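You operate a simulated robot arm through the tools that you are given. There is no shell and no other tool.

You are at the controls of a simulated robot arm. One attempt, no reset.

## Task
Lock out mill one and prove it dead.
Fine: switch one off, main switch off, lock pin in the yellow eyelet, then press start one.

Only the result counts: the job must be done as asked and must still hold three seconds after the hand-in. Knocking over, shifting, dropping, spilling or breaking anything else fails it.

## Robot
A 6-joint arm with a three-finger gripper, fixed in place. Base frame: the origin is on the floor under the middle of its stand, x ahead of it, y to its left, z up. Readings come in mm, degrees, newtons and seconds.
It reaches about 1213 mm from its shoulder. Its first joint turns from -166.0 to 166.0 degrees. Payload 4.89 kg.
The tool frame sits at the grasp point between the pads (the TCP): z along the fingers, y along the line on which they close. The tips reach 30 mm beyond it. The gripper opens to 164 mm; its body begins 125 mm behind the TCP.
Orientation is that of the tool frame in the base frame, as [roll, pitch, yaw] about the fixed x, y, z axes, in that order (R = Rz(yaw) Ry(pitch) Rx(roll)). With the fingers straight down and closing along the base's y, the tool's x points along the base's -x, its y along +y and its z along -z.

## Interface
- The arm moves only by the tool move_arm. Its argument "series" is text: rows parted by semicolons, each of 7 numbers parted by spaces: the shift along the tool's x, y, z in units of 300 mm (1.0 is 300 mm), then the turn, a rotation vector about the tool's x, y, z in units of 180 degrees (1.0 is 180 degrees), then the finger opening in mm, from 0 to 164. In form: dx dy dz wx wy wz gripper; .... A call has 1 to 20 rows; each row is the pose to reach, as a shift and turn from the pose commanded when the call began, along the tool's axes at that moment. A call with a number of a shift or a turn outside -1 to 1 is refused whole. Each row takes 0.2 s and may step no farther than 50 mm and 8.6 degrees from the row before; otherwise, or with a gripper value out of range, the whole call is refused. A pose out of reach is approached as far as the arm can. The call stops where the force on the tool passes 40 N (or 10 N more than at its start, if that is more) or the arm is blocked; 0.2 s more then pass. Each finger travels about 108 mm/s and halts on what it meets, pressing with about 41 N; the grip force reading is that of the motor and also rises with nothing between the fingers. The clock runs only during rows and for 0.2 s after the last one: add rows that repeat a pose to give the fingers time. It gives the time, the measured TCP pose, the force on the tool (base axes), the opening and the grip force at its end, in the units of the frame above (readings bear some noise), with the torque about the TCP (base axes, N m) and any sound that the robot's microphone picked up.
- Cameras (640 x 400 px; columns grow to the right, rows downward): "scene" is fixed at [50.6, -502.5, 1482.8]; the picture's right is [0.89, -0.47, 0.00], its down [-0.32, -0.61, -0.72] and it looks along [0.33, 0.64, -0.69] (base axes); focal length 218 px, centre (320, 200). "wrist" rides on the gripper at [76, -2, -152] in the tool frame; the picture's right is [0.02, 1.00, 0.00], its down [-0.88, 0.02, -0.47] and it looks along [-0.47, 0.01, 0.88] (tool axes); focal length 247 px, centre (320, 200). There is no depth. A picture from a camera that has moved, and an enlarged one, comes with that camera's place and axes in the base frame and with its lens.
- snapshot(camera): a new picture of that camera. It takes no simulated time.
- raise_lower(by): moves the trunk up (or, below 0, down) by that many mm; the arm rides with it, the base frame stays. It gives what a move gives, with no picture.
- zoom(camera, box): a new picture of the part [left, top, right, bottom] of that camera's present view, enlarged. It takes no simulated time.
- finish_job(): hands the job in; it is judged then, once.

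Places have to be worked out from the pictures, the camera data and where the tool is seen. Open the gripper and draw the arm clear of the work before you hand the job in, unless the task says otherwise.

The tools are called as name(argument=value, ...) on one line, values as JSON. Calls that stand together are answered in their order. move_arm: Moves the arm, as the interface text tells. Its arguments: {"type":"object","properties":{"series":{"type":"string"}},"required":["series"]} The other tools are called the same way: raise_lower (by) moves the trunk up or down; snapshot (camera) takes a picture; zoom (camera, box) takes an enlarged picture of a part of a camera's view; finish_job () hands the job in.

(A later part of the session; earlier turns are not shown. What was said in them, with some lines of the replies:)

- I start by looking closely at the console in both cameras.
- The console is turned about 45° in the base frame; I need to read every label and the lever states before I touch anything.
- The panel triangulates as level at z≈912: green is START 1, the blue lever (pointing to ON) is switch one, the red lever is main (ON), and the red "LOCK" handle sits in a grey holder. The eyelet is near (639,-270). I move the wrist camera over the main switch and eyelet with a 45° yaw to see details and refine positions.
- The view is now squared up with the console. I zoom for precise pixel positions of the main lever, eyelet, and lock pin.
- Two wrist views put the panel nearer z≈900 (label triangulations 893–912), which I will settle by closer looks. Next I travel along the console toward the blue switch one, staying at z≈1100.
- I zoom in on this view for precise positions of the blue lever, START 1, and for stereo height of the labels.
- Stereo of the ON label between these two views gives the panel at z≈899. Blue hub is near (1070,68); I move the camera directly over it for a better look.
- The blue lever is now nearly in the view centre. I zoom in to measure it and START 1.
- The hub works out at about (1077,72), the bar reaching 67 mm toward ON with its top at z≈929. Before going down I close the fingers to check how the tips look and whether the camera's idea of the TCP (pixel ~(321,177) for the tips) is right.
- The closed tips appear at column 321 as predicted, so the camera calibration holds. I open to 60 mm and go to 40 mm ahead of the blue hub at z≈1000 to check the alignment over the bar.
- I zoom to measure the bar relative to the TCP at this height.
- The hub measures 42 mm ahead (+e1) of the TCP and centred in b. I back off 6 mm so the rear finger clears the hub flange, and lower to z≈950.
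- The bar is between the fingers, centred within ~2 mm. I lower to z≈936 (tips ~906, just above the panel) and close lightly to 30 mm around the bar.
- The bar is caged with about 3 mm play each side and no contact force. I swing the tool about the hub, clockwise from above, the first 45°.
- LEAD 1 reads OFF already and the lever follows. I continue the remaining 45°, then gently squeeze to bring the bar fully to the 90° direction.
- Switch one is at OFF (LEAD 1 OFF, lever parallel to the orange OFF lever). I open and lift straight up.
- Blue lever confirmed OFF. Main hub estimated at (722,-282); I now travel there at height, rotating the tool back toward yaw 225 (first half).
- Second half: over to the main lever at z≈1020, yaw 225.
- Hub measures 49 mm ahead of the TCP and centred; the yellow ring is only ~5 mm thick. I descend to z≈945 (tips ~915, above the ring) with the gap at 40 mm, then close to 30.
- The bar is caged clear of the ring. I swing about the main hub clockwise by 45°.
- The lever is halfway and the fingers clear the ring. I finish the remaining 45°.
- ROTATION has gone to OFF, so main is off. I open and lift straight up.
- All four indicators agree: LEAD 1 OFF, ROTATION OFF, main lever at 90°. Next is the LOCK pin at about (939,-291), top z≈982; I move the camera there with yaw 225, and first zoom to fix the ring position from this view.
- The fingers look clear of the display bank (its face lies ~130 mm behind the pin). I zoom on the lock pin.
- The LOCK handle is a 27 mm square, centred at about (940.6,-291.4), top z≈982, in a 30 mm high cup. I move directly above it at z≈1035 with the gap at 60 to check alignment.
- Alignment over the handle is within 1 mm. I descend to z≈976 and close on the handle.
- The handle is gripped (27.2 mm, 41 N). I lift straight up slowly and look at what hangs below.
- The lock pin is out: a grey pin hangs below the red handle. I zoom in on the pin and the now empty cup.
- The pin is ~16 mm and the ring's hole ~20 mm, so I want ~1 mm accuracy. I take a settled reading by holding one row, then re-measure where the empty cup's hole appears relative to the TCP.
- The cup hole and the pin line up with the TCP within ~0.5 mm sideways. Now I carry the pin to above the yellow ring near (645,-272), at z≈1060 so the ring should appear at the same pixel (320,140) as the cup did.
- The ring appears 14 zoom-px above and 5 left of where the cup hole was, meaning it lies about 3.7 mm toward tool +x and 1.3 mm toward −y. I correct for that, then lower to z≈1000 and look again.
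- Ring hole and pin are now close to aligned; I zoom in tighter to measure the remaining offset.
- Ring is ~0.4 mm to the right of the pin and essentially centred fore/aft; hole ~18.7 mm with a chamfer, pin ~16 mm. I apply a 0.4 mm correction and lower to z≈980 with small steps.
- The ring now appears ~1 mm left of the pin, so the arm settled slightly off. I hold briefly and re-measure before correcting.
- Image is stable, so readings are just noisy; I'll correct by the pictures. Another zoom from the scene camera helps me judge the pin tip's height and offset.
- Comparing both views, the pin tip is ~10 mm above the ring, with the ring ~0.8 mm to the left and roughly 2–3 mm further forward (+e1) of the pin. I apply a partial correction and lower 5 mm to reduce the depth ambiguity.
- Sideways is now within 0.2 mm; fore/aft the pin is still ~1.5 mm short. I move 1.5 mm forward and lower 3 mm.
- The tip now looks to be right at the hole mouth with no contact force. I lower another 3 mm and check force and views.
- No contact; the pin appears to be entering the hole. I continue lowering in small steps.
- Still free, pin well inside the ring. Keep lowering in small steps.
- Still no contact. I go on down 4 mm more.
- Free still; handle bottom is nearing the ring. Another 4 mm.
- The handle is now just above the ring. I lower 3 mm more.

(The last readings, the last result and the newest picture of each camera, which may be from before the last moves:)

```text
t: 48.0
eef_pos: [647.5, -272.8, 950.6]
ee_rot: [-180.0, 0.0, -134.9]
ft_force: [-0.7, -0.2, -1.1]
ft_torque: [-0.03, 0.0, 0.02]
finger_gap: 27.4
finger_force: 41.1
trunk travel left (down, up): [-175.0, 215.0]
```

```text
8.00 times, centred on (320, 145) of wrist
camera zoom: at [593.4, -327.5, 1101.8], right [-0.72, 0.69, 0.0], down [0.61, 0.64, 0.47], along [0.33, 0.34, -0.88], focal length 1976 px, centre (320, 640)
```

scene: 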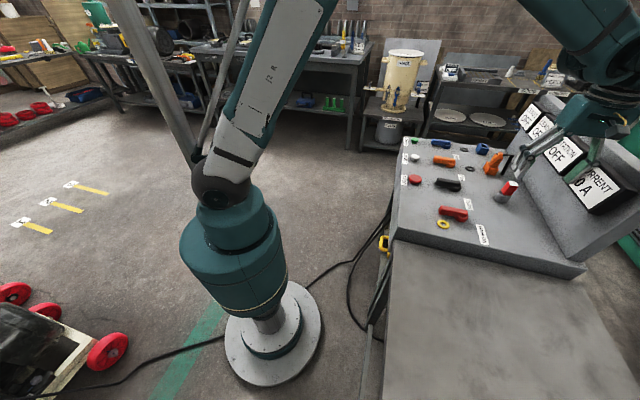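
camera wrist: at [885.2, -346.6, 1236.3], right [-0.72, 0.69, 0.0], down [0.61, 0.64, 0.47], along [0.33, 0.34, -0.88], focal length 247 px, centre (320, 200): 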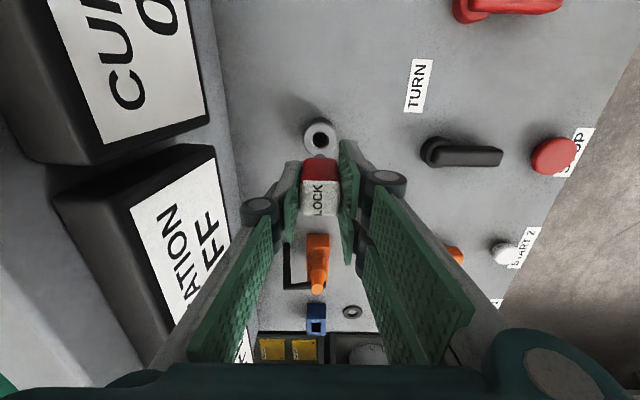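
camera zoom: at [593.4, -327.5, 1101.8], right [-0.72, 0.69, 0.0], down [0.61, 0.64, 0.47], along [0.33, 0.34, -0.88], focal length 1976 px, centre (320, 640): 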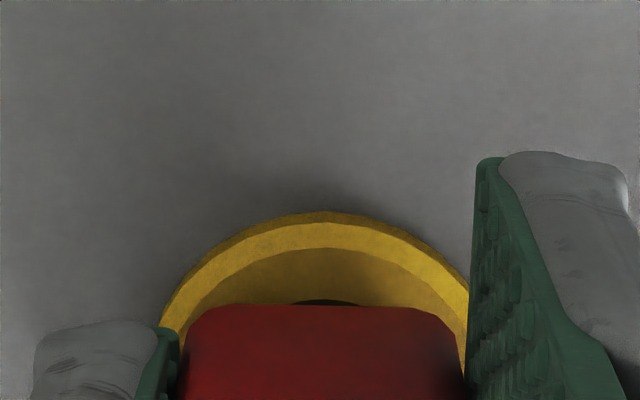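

Still clear by a few mm. Another 3 mm down.

move_arm(series="0 0 0.0033 0 0 0 10; 0 0 0.0067 0 0 0 10; 0 0 0.01 0 0 0 10; 0 0 0.01 0 0 0 10")

zoom(camera="scene", box=[438, 208, 470, 232])

zoom(camera="wrist", box=[280, 120, 360, 170])

```text
t: 49.0
eef_pos: [646.9, -272.4, 947.8]
ee_rot: [-179.9, -0.1, -135.1]
ft_force: [6.6, -1.2, 24.2]
ft_torque: [0.04, -0.13, 0.01]
finger_gap: 27.4
finger_force: 40.6
trunk travel left (down, up): [-175.0, 215.0]
```

```text
16.00 times, centred on (454, 220) of scene
camera zoom: at [50.6, -502.5, 1482.8], right [0.89, -0.47, 0.0], down [-0.32, -0.61, -0.72], along [0.33, 0.64, -0.69], focal length 3483 px, centre (-1824, -120)
```

zoom: 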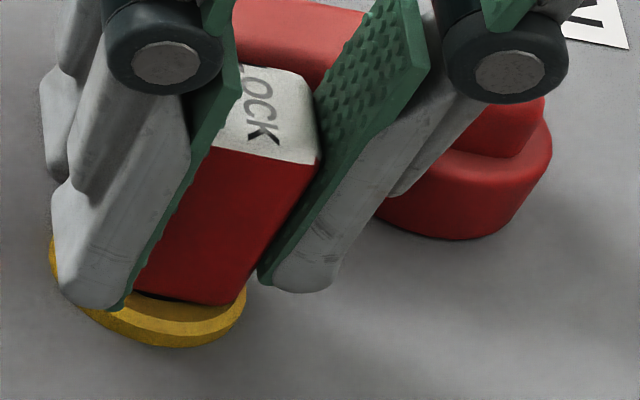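

```text
8.00 times, centred on (320, 145) of wrist
camera zoom: at [593.1, -327.2, 1099.0], right [-0.72, 0.69, 0.0], down [0.61, 0.64, 0.47], along [0.33, 0.34, -0.88], focal length 1976 px, centre (320, 640)
```

zoom: 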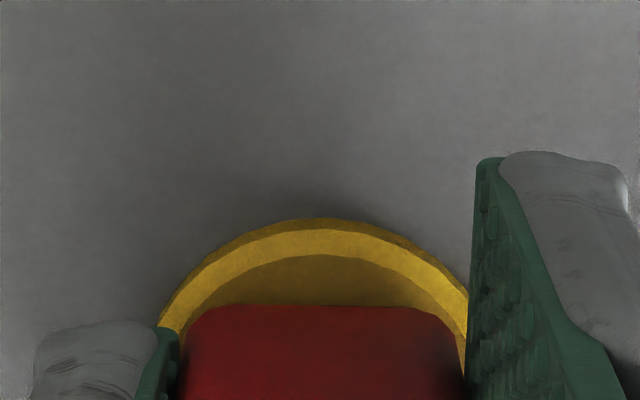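

Contact: 24 N upward with the handle seated on the ring. I ease off half a millimetre and release by opening gradually.

move_arm(series="0 0 -0.002 0 0 0 10; 0 0 -0.002 0 0 0 27; 0 0 -0.002 0 0 0 32; 0 0 -0.002 0 0 0 40; 0 0 -0.002 0 0 0 50; 0 0 -0.002 0 0 0 60; 0 0 -0.002 0 0 0 60")

zoom(camera="scene", box=[430, 195, 486, 237])

snapshot(camera="wrist")

```text
t: 50.6
eef_pos: [646.3, -273.3, 947.0]
ee_rot: [180.0, -0.1, -135.0]
ft_force: [0.9, -0.1, -0.4]
ft_torque: [0.0, -0.01, 0.02]
finger_gap: 59.8
finger_force: 0.1
trunk travel left (down, up): [-175.0, 215.0]
```

```text
9.52 times, centred on (458, 216) of scene
camera zoom: at [50.6, -502.5, 1482.8], right [0.89, -0.47, 0.0], down [-0.32, -0.61, -0.72], along [0.33, 0.64, -0.69], focal length 2073 px, centre (-994, 48)
```

zoom: 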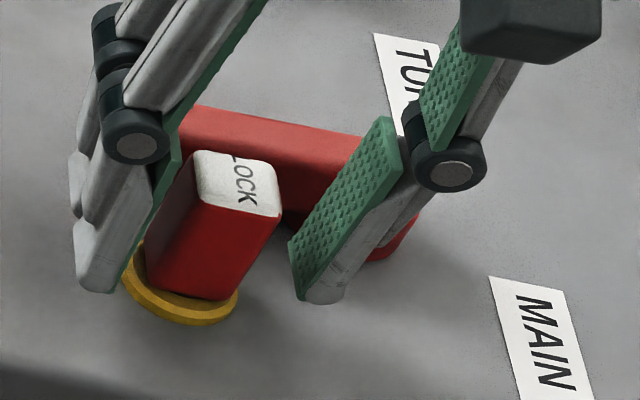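

```text
taken
camera wrist: at [593.3, -327.5, 1099.1], right [-0.72, 0.69, 0.0], down [0.61, 0.64, 0.47], along [0.33, 0.34, -0.88], focal length 247 px, centre (320, 200)
```

wrist: 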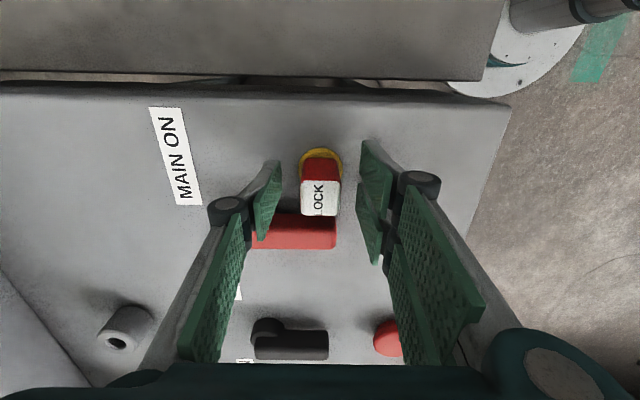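

The lock pin stands upright in the eyelet on its own. I rise straight up clear of it.

move_arm(series="0 0 -0.05 0 0 0 60; 0 0 -0.1 0 0 0 60; 0 0 -0.2 0 0 0 60; 0 0 -0.3 0 0 0 60; 0 0 -0.4 0 0 0 60; 0 0 -0.5 0 0 0 60; 0 0 -0.5 0 0 0 60")

snapshot(camera="wrist")

zoom(camera="scene", box=[420, 180, 500, 240])

snapshot(camera="scene")

```text
t: 52.2
eef_pos: [647.1, -270.9, 1098.4]
ee_rot: [-180.0, 0.1, -135.0]
ft_force: [-0.1, 0.3, -0.2]
ft_torque: [-0.03, -0.03, 0.02]
finger_gap: 59.8
finger_force: 0.0
trunk travel left (down, up): [-175.0, 215.0]
```

```text
taken
camera wrist: at [594.1, -325.6, 1249.4], right [-0.72, 0.69, 0.0], down [0.61, 0.64, 0.47], along [0.33, 0.34, -0.88], focal length 247 px, centre (320, 200)
```

wrist: 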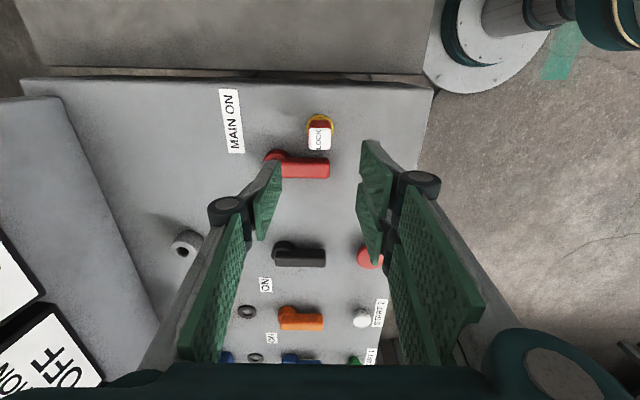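

```text
6.67 times, centred on (460, 210) of scene
camera zoom: at [50.6, -502.5, 1482.8], right [0.89, -0.47, 0.0], down [-0.32, -0.61, -0.72], along [0.33, 0.64, -0.69], focal length 1451 px, centre (-613, 133)
```

zoom: 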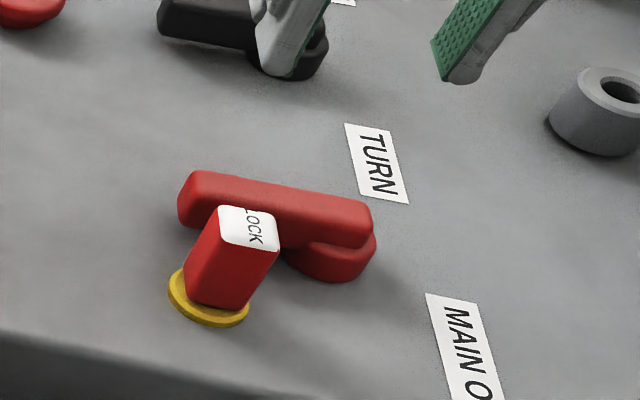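

```text
taken
```

scene: 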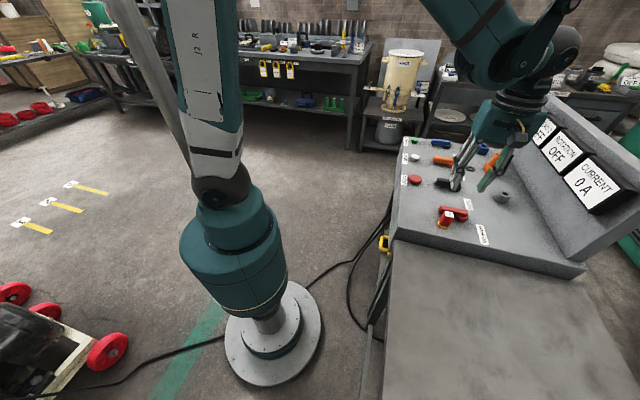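

Lock pin is in the eyelet and everything reads OFF. Now I travel to START 1 near (971,182), in two hops at z≈1098.

move_arm(series="-0.13 0.0255 0 0 0 0 80; -0.26 0.051 0 0 0 0 100; -0.39 0.0765 0 0 0 0 120; -0.52 0.102 0 0 0 0 120; -0.65 0.1275 0 0 0 0 120; -0.783 0.153 0 0 0 0 120; -0.783 0.153 0 0 0 0 120")

move_arm(series="-0.13 0.0255 0 0 0 0 120; -0.26 0.051 0 0 0 0 120; -0.39 0.0765 0 0 0 0 120; -0.52 0.102 0 0 0 0 120; -0.65 0.1275 0 0 0 0 120; -0.783 0.153 0 0 0 0 120; -0.783 0.153 0 0 0 0 120; -0.783 0.153 0 0 0 0 120")

snapshot(camera="wrist")

zoom(camera="scene", box=[390, 110, 530, 240])

```text
t: 53.8
eef_pos: [781.5, -73.5, 1096.4]
ee_rot: [180.0, 0.0, -135.1]
ft_force: [-0.1, 0.1, -0.3]
ft_torque: [0.0, 0.02, 0.0]
finger_gap: 120.2
finger_force: 0.0
trunk travel left (down, up): [-175.0, 215.0]
```

```text
t: 55.6
eef_pos: [916.4, 126.5, 1097.1]
ee_rot: [-180.0, 0.1, -134.9]
ft_force: [0.9, 0.6, 0.3]
ft_torque: [-0.07, 0.07, -0.01]
finger_gap: 120.2
finger_force: 0.1
trunk travel left (down, up): [-175.0, 215.0]
```

```text
taken
camera wrist: at [862.1, 72.0, 1248.6], right [-0.72, 0.69, 0.0], down [0.61, 0.64, 0.47], along [0.33, 0.34, -0.88], focal length 247 px, centre (320, 200)
```

wrist: 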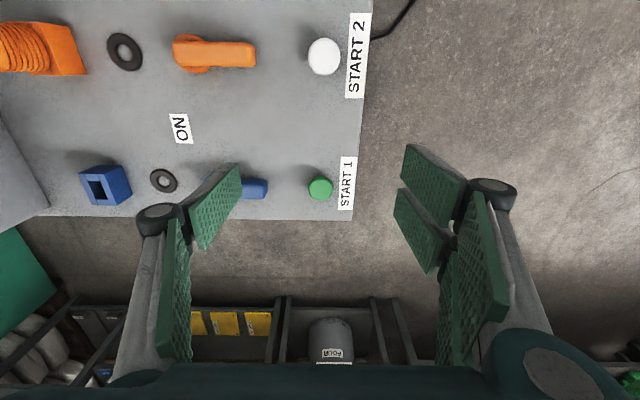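

```text
3.08 times, centred on (460, 175) of scene
camera zoom: at [50.6, -502.5, 1482.8], right [0.89, -0.47, 0.0], down [-0.32, -0.61, -0.72], along [0.33, 0.64, -0.69], focal length 670 px, centre (-111, 277)
```

zoom: 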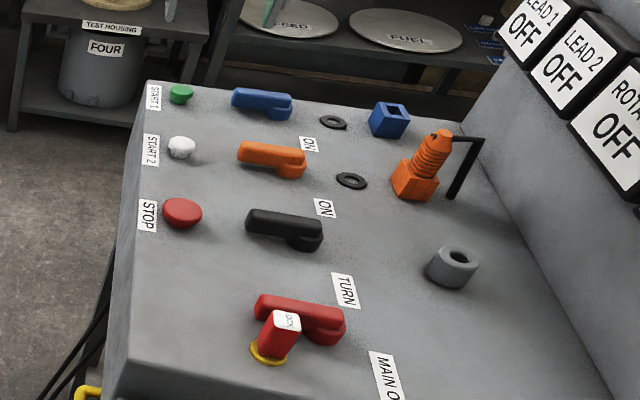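

START 1 is in view at column 320. I zoom to get its offset from the TCP.

zoom(camera="wrist", box=[270, 155, 370, 220])

```text
6.15 times, centred on (320, 188) of wrist
camera zoom: at [862.1, 72.0, 1248.6], right [-0.72, 0.69, 0.0], down [0.61, 0.64, 0.47], along [0.33, 0.34, -0.88], focal length 1520 px, centre (320, 277)
```

zoom: 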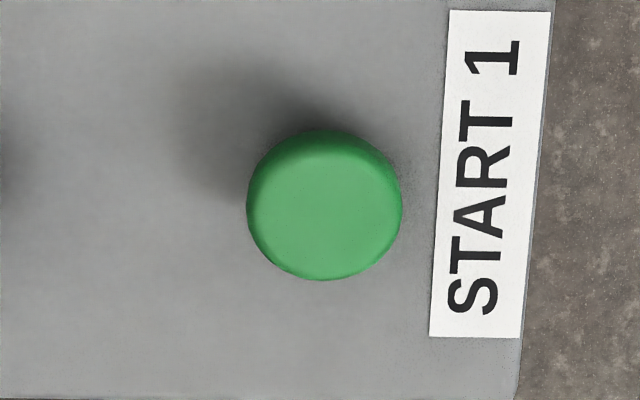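

Button centre is ~82 mm ahead and 2 mm right of the TCP, ~37 mm across. I close the fingers and move above it to z≈985.

move_arm(series="-0.055 0.0013 0 0 0 0 60; -0.11 0.0027 0.05 0 0 0 0; -0.165 0.004 0.13 0 0 0 0; -0.22 0.0054 0.21 0 0 0 0; -0.2733 0.0067 0.29 0 0 0 0; -0.2733 0.0067 0.373 0 0 0 0; -0.2733 0.0067 0.373 0 0 0 0")

snapshot(camera="wrist")

zoom(camera="scene", box=[390, 90, 490, 165])

```text
t: 57.2
eef_pos: [972.5, 182.7, 985.4]
ee_rot: [180.0, 0.0, -135.1]
ft_force: [1.1, -0.4, -1.0]
ft_torque: [0.01, 0.05, -0.01]
finger_gap: 0.2
finger_force: 40.9
trunk travel left (down, up): [-175.0, 215.0]
```

```text
taken
camera wrist: at [918.1, 128.8, 1137.4], right [-0.72, 0.69, 0.0], down [0.61, 0.64, 0.47], along [0.33, 0.34, -0.88], focal length 247 px, centre (320, 200)
```

wrist: 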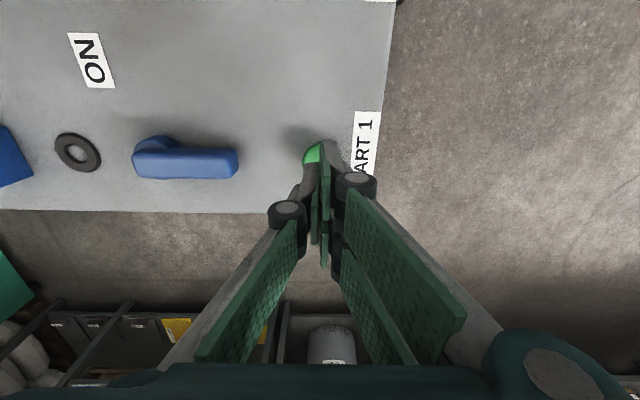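

```text
5.33 times, centred on (440, 128) of scene
camera zoom: at [50.6, -502.5, 1482.8], right [0.89, -0.47, 0.0], down [-0.32, -0.61, -0.72], along [0.33, 0.64, -0.69], focal length 1161 px, centre (-320, 587)
```

zoom: 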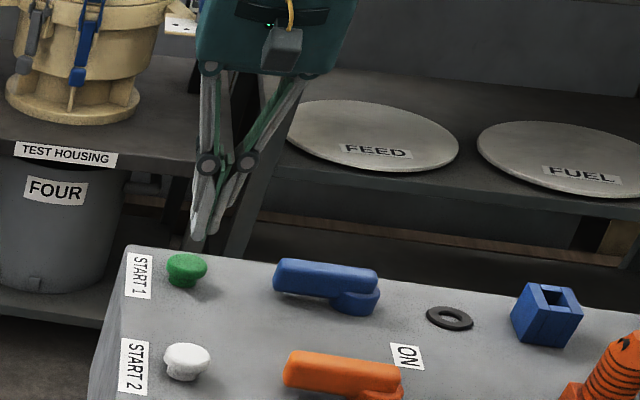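

The closed tips are over the green button. I descend 30 mm, to just above its top.

move_arm(series="0 0 0.04 0 0 0 0; 0 0 0.08 0 0 0 0; 0 0 0.1 0 0 0 0; 0 0 0.1 0 0 0 0")

zoom(camera="wrist", box=[270, 110, 390, 190])

zoom(camera="scene", box=[395, 115, 455, 160])

```text
t: 58.2
eef_pos: [970.4, 183.9, 955.2]
ee_rot: [-179.9, 0.1, -135.1]
ft_force: [0.0, 0.0, 0.3]
ft_torque: [-0.03, 0.02, 0.02]
finger_gap: 0.1
finger_force: 40.8
trunk travel left (down, up): [-175.0, 215.0]
```

```text
5.00 times, centred on (330, 150) of wrist
camera zoom: at [917.3, 128.6, 1107.2], right [-0.72, 0.69, 0.0], down [0.61, 0.64, 0.47], along [0.33, 0.34, -0.88], focal length 1235 px, centre (270, 450)
```

zoom: 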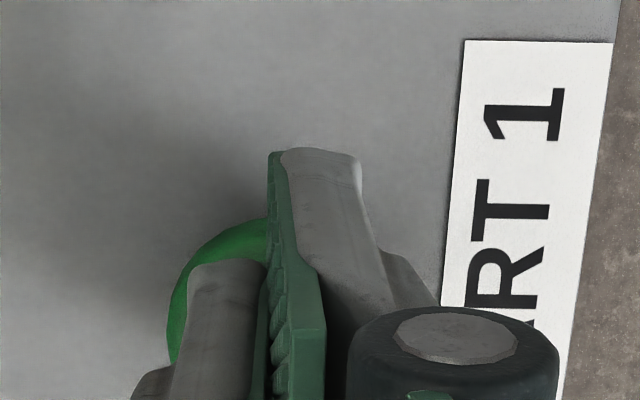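

```text
8.89 times, centred on (425, 138) of scene
camera zoom: at [50.6, -502.5, 1482.8], right [0.89, -0.47, 0.0], down [-0.32, -0.61, -0.72], along [0.33, 0.64, -0.69], focal length 1935 px, centre (-613, 756)
```

zoom: 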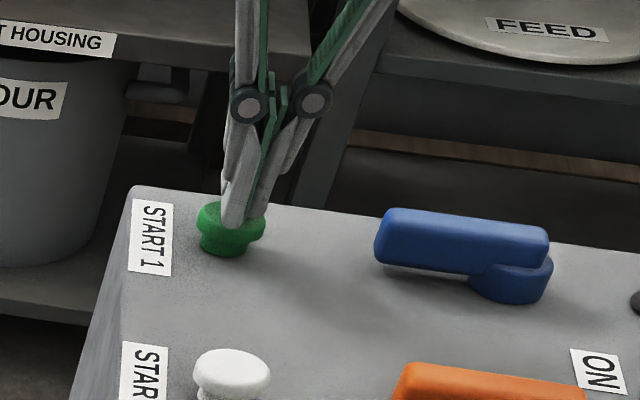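

Tips are just above the button. I press down slowly, 1.5 mm per row; the call halts if the force passes 40 N.

move_arm(series="0 0 0.005 0 0 0 0; 0 0 0.01 0 0 0 0; 0 0 0.015 0 0 0 0; 0 0 0.02 0 0 0 0; 0 0 0.025 0 0 0 0")

zoom(camera="scene", box=[395, 115, 455, 160])

```text
t: 59.4
eef_pos: [970.5, 183.0, 948.0]
ee_rot: [-180.0, 0.0, -134.9]
ft_force: [0.1, -0.1, 0.6]
ft_torque: [-0.02, -0.02, 0.0]
finger_gap: 5.8
finger_force: 44.9
trunk travel left (down, up): [-175.0, 215.0]
```

```text
8.89 times, centred on (425, 138) of scene
camera zoom: at [50.6, -502.5, 1482.8], right [0.89, -0.47, 0.0], down [-0.32, -0.61, -0.72], along [0.33, 0.64, -0.69], focal length 1935 px, centre (-613, 756)
```

zoom: 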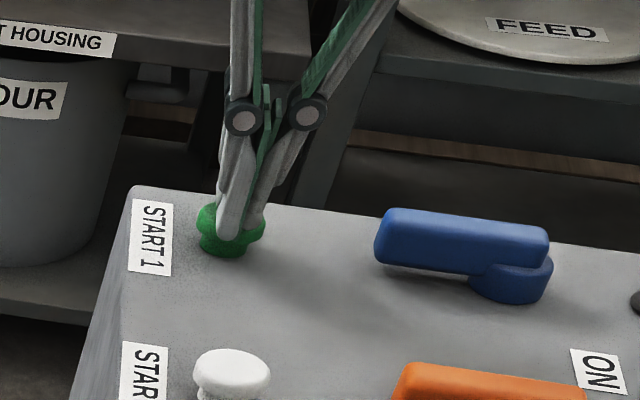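

The gap reading rose to 5.8 mm with almost no force on the wrist, so the tips are touching something. I look closely with the wrist camera before pressing further.

zoom(camera="wrist", box=[270, 110, 390, 190])

zoom(camera="scene", box=[408, 128, 440, 152])

move_arm(series="0 0 0 0 0 0 0")

```text
5.00 times, centred on (330, 150) of wrist
camera zoom: at [916.7, 128.8, 1099.9], right [-0.72, 0.69, 0.0], down [0.61, 0.64, 0.47], along [0.33, 0.34, -0.88], focal length 1235 px, centre (270, 450)
```

zoom: 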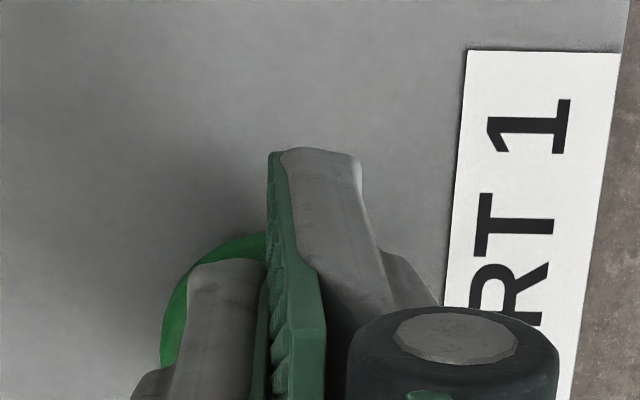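

```text
16.00 times, centred on (424, 140) of scene
camera zoom: at [50.6, -502.5, 1482.8], right [0.89, -0.47, 0.0], down [-0.32, -0.61, -0.72], along [0.33, 0.64, -0.69], focal length 3483 px, centre (-1344, 1160)
```

zoom: 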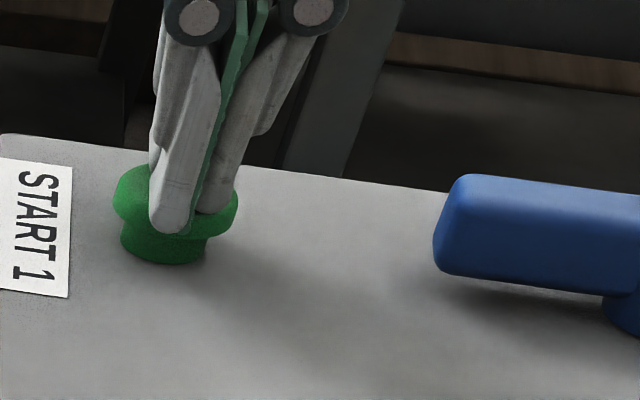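

```text
t: 59.8
eef_pos: [970.6, 183.8, 948.2]
ee_rot: [180.0, 0.0, -135.0]
ft_force: [-0.4, -0.8, 0.8]
ft_torque: [-0.03, 0.03, 0.0]
finger_gap: 5.8
finger_force: 45.5
trunk travel left (down, up): [-175.0, 215.0]
```

The tips are on the button's top surface. I keep pressing a few millimetres further, watching force.

move_arm(series="0 0 0.005 0 0 0 0; 0 0 0.01 0 0 0 0; 0 0 0.015 0 0 0 0; 0 0 0.015 0 0 0 0")

zoom(camera="scene", box=[408, 128, 440, 152])

zoom(camera="scene", box=[500, 80, 640, 220])

```text
t: 60.8
eef_pos: [971.0, 183.2, 943.7]
ee_rot: [180.0, 0.0, -135.0]
ft_force: [-1.0, -2.3, 3.1]
ft_torque: [-0.03, 0.01, -0.01]
finger_gap: 5.9
finger_force: 44.9
trunk travel left (down, up): [-175.0, 215.0]
```

```text
16.00 times, centred on (424, 140) of scene
camera zoom: at [50.6, -502.5, 1482.8], right [0.89, -0.47, 0.0], down [-0.32, -0.61, -0.72], along [0.33, 0.64, -0.69], focal length 3483 px, centre (-1344, 1160)
```

zoom: 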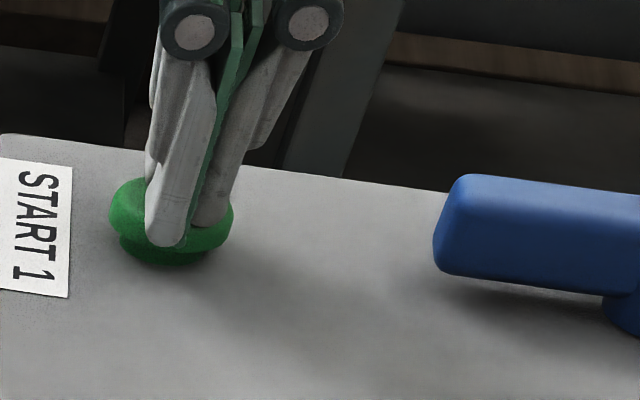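

```text
2.86 times, centred on (570, 150) of scene
camera zoom: at [50.6, -502.5, 1482.8], right [0.89, -0.47, 0.0], down [-0.32, -0.61, -0.72], along [0.33, 0.64, -0.69], focal length 622 px, centre (-394, 343)
```

zoom: 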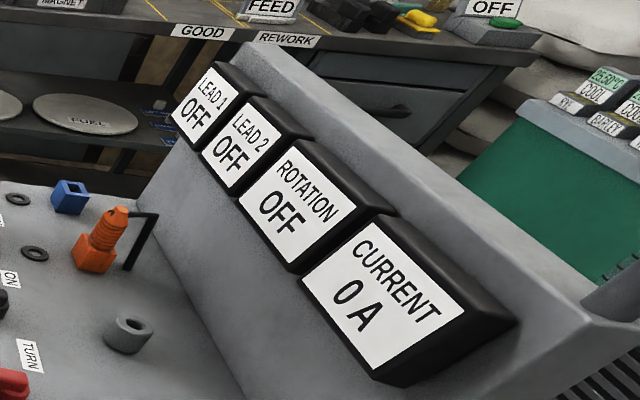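

The button head is going down (3 N so far), indicators unchanged at OFF and 0 A. I press further toward the end of its travel.

move_arm(series="0 0 0.004 0 0 0 0; 0 0 0.008 0 0 0 0; 0 0 0.012 0 0 0 0; 0 0 0.012 0 0 0 0")

zoom(camera="scene", box=[408, 128, 440, 152])

```text
t: 61.8
eef_pos: [970.2, 183.2, 940.3]
ee_rot: [-179.9, 0.1, -135.0]
ft_force: [12.7, 0.2, 26.4]
ft_torque: [0.02, -0.35, 0.0]
finger_gap: 6.0
finger_force: 45.0
trunk travel left (down, up): [-175.0, 215.0]
```

```text
16.00 times, centred on (424, 140) of scene
camera zoom: at [50.6, -502.5, 1482.8], right [0.89, -0.47, 0.0], down [-0.32, -0.61, -0.72], along [0.33, 0.64, -0.69], focal length 3483 px, centre (-1344, 1160)
```

zoom: 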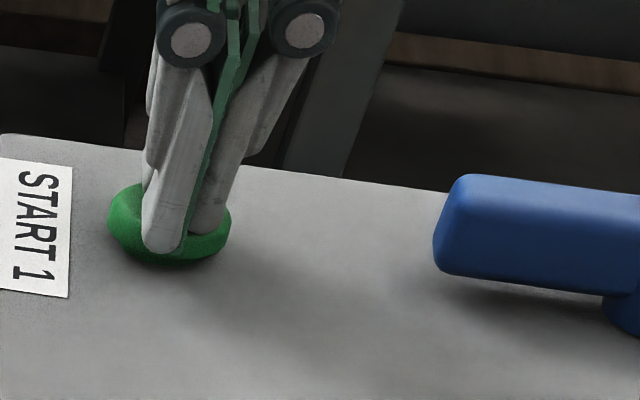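

START 1 bottomed out (26 N) and stayed dead: no motor sound, 0 A. I release the button by lifting straight up.

move_arm(series="0 0 -0.02 0 0 0 0; 0 0 -0.06 0 0 0 0; 0 0 -0.15 0 0 0 0; 0 0 -0.27 0 0 0 20; 0 0 -0.39 0 0 0 40; 0 0 -0.5 0 0 0 60; 0 0 -0.5 0 0 0 60")

snapshot(camera="wrist")

zoom(camera="scene", box=[390, 110, 530, 240])

zoom(camera="scene", box=[500, 80, 640, 220])

```text
t: 63.4
eef_pos: [970.4, 185.6, 1092.9]
ee_rot: [-180.0, 0.1, -135.0]
ft_force: [0.6, 0.9, 0.1]
ft_torque: [0.0, -0.09, 0.01]
finger_gap: 60.1
finger_force: 0.1
trunk travel left (down, up): [-175.0, 215.0]
```

```text
taken
camera wrist: at [917.6, 130.6, 1243.4], right [-0.72, 0.69, 0.0], down [0.61, 0.64, 0.47], along [0.33, 0.34, -0.88], focal length 247 px, centre (320, 200)
```

wrist: 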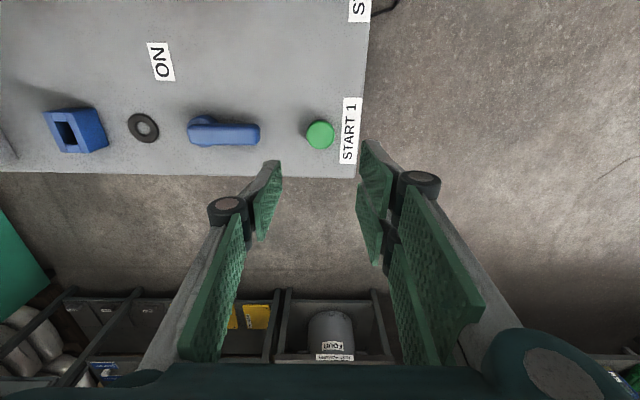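

```text
3.08 times, centred on (460, 175) of scene
camera zoom: at [50.6, -502.5, 1482.8], right [0.89, -0.47, 0.0], down [-0.32, -0.61, -0.72], along [0.33, 0.64, -0.69], focal length 670 px, centre (-111, 277)
```

zoom: 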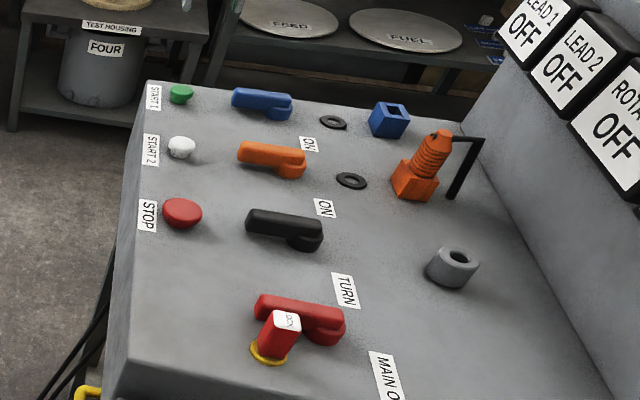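

```text
2.86 times, centred on (570, 150) of scene
camera zoom: at [50.6, -502.5, 1482.8], right [0.89, -0.47, 0.0], down [-0.32, -0.61, -0.72], along [0.33, 0.64, -0.69], focal length 622 px, centre (-394, 343)
```

zoom: 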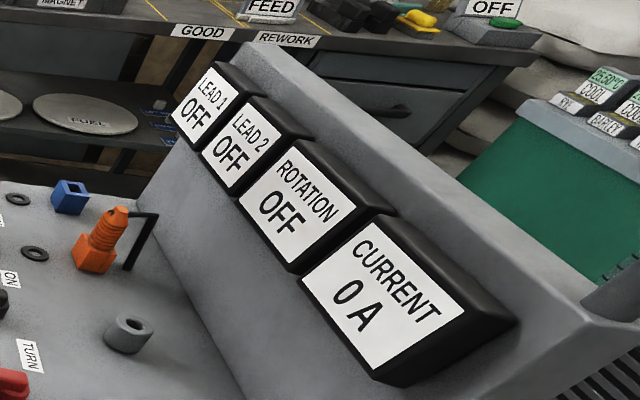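

Everything holds: all indicators OFF, 0 A, lock pin standing in the eyelet, START 1 popped back. I open the gripper fully and draw the arm up and back, clear of the console.

move_arm(series="0 0 -0.1 0 0 0 80; 0.08 0.08 -0.15 0 0 0 110; 0.16 0.16 -0.2 0 0 0 140; 0.24 0.24 -0.25 0 0 0 164; 0.32 0.32 -0.3 0 0 0 164; 0.4 0.4 -0.3 0 0 0 164; 0.47 0.47 -0.3 0 0 0 164; 0.47 0.47 -0.3 0 0 0 164; 0.47 0.47 -0.3 0 0 0 164")

snapshot(camera="scene")

zoom(camera="scene", box=[420, 180, 500, 240])

zoom(camera="scene", box=[396, 130, 466, 190])

```text
t: 65.4
eef_pos: [769.8, 182.2, 1178.5]
ee_rot: [179.9, 0.0, -135.0]
ft_force: [-0.8, -0.4, 0.5]
ft_torque: [0.03, -0.06, -0.01]
finger_gap: 164.0
finger_force: 0.0
trunk travel left (down, up): [-175.0, 215.0]
```

```text
taken
```

scene: 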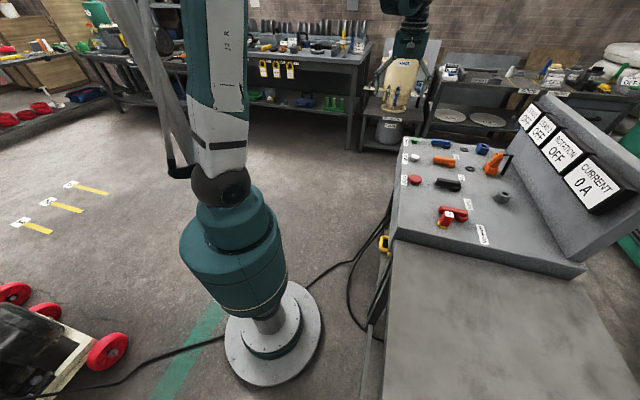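

```text
6.67 times, centred on (460, 210) of scene
camera zoom: at [50.6, -502.5, 1482.8], right [0.89, -0.47, 0.0], down [-0.32, -0.61, -0.72], along [0.33, 0.64, -0.69], focal length 1451 px, centre (-613, 133)
```

zoom: 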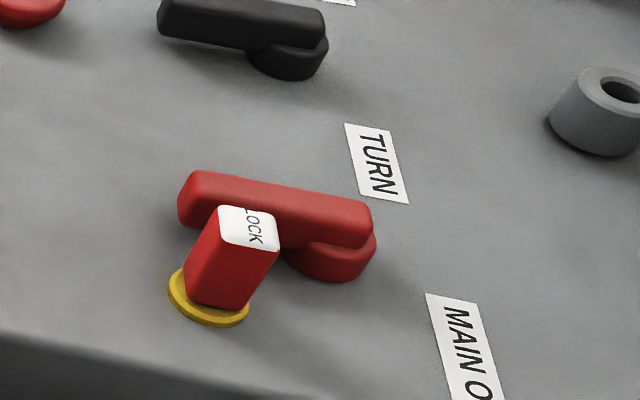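

```text
6.67 times, centred on (431, 160) of scene
camera zoom: at [50.6, -502.5, 1482.8], right [0.89, -0.47, 0.0], down [-0.32, -0.61, -0.72], along [0.33, 0.64, -0.69], focal length 1451 px, centre (-420, 467)
```

zoom: 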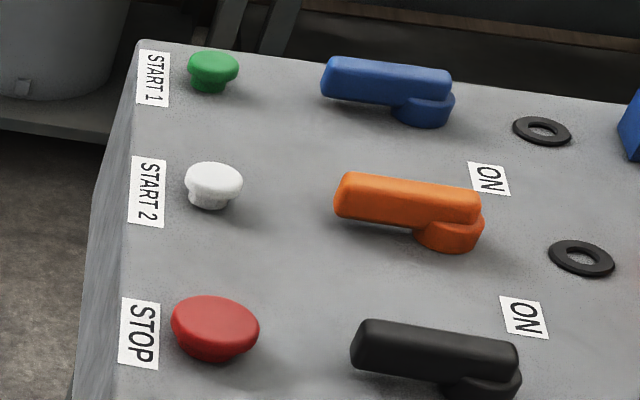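

Switch one and main are OFF, the pin is locked in the eyelet, START 1 was pressed and stayed dead, nothing else moved, and the arm is clear with the gripper open. I hand the job in.

finish_job()

```text
The job is handed in.
```

Mill one is locked out and proved dead. I did the steps in the order you gave, and the job is handed in; the hand-in returned no verdict.

1. **Switch one off:** I turned the blue lever to OFF, and LEAD 1 changed from LIVE to OFF.
2. **Main switch off:** I turned the red lever to OFF, and ROTATION changed from READY to OFF.
3. **Lock pin:** The LOCK pin is out of its cup and seated in the yellow eyelet. It stands upright on its own with the handle resting on the ring.
4. **Start one:** I pressed the green START 1 button to the end of its travel. The microphone picked up no sound, and the displays stayed at OFF and 0 A. The button came back up when released.

In the last pictures, nothing else on the panel had been moved. The gripper is open and the arm is clear of the console.
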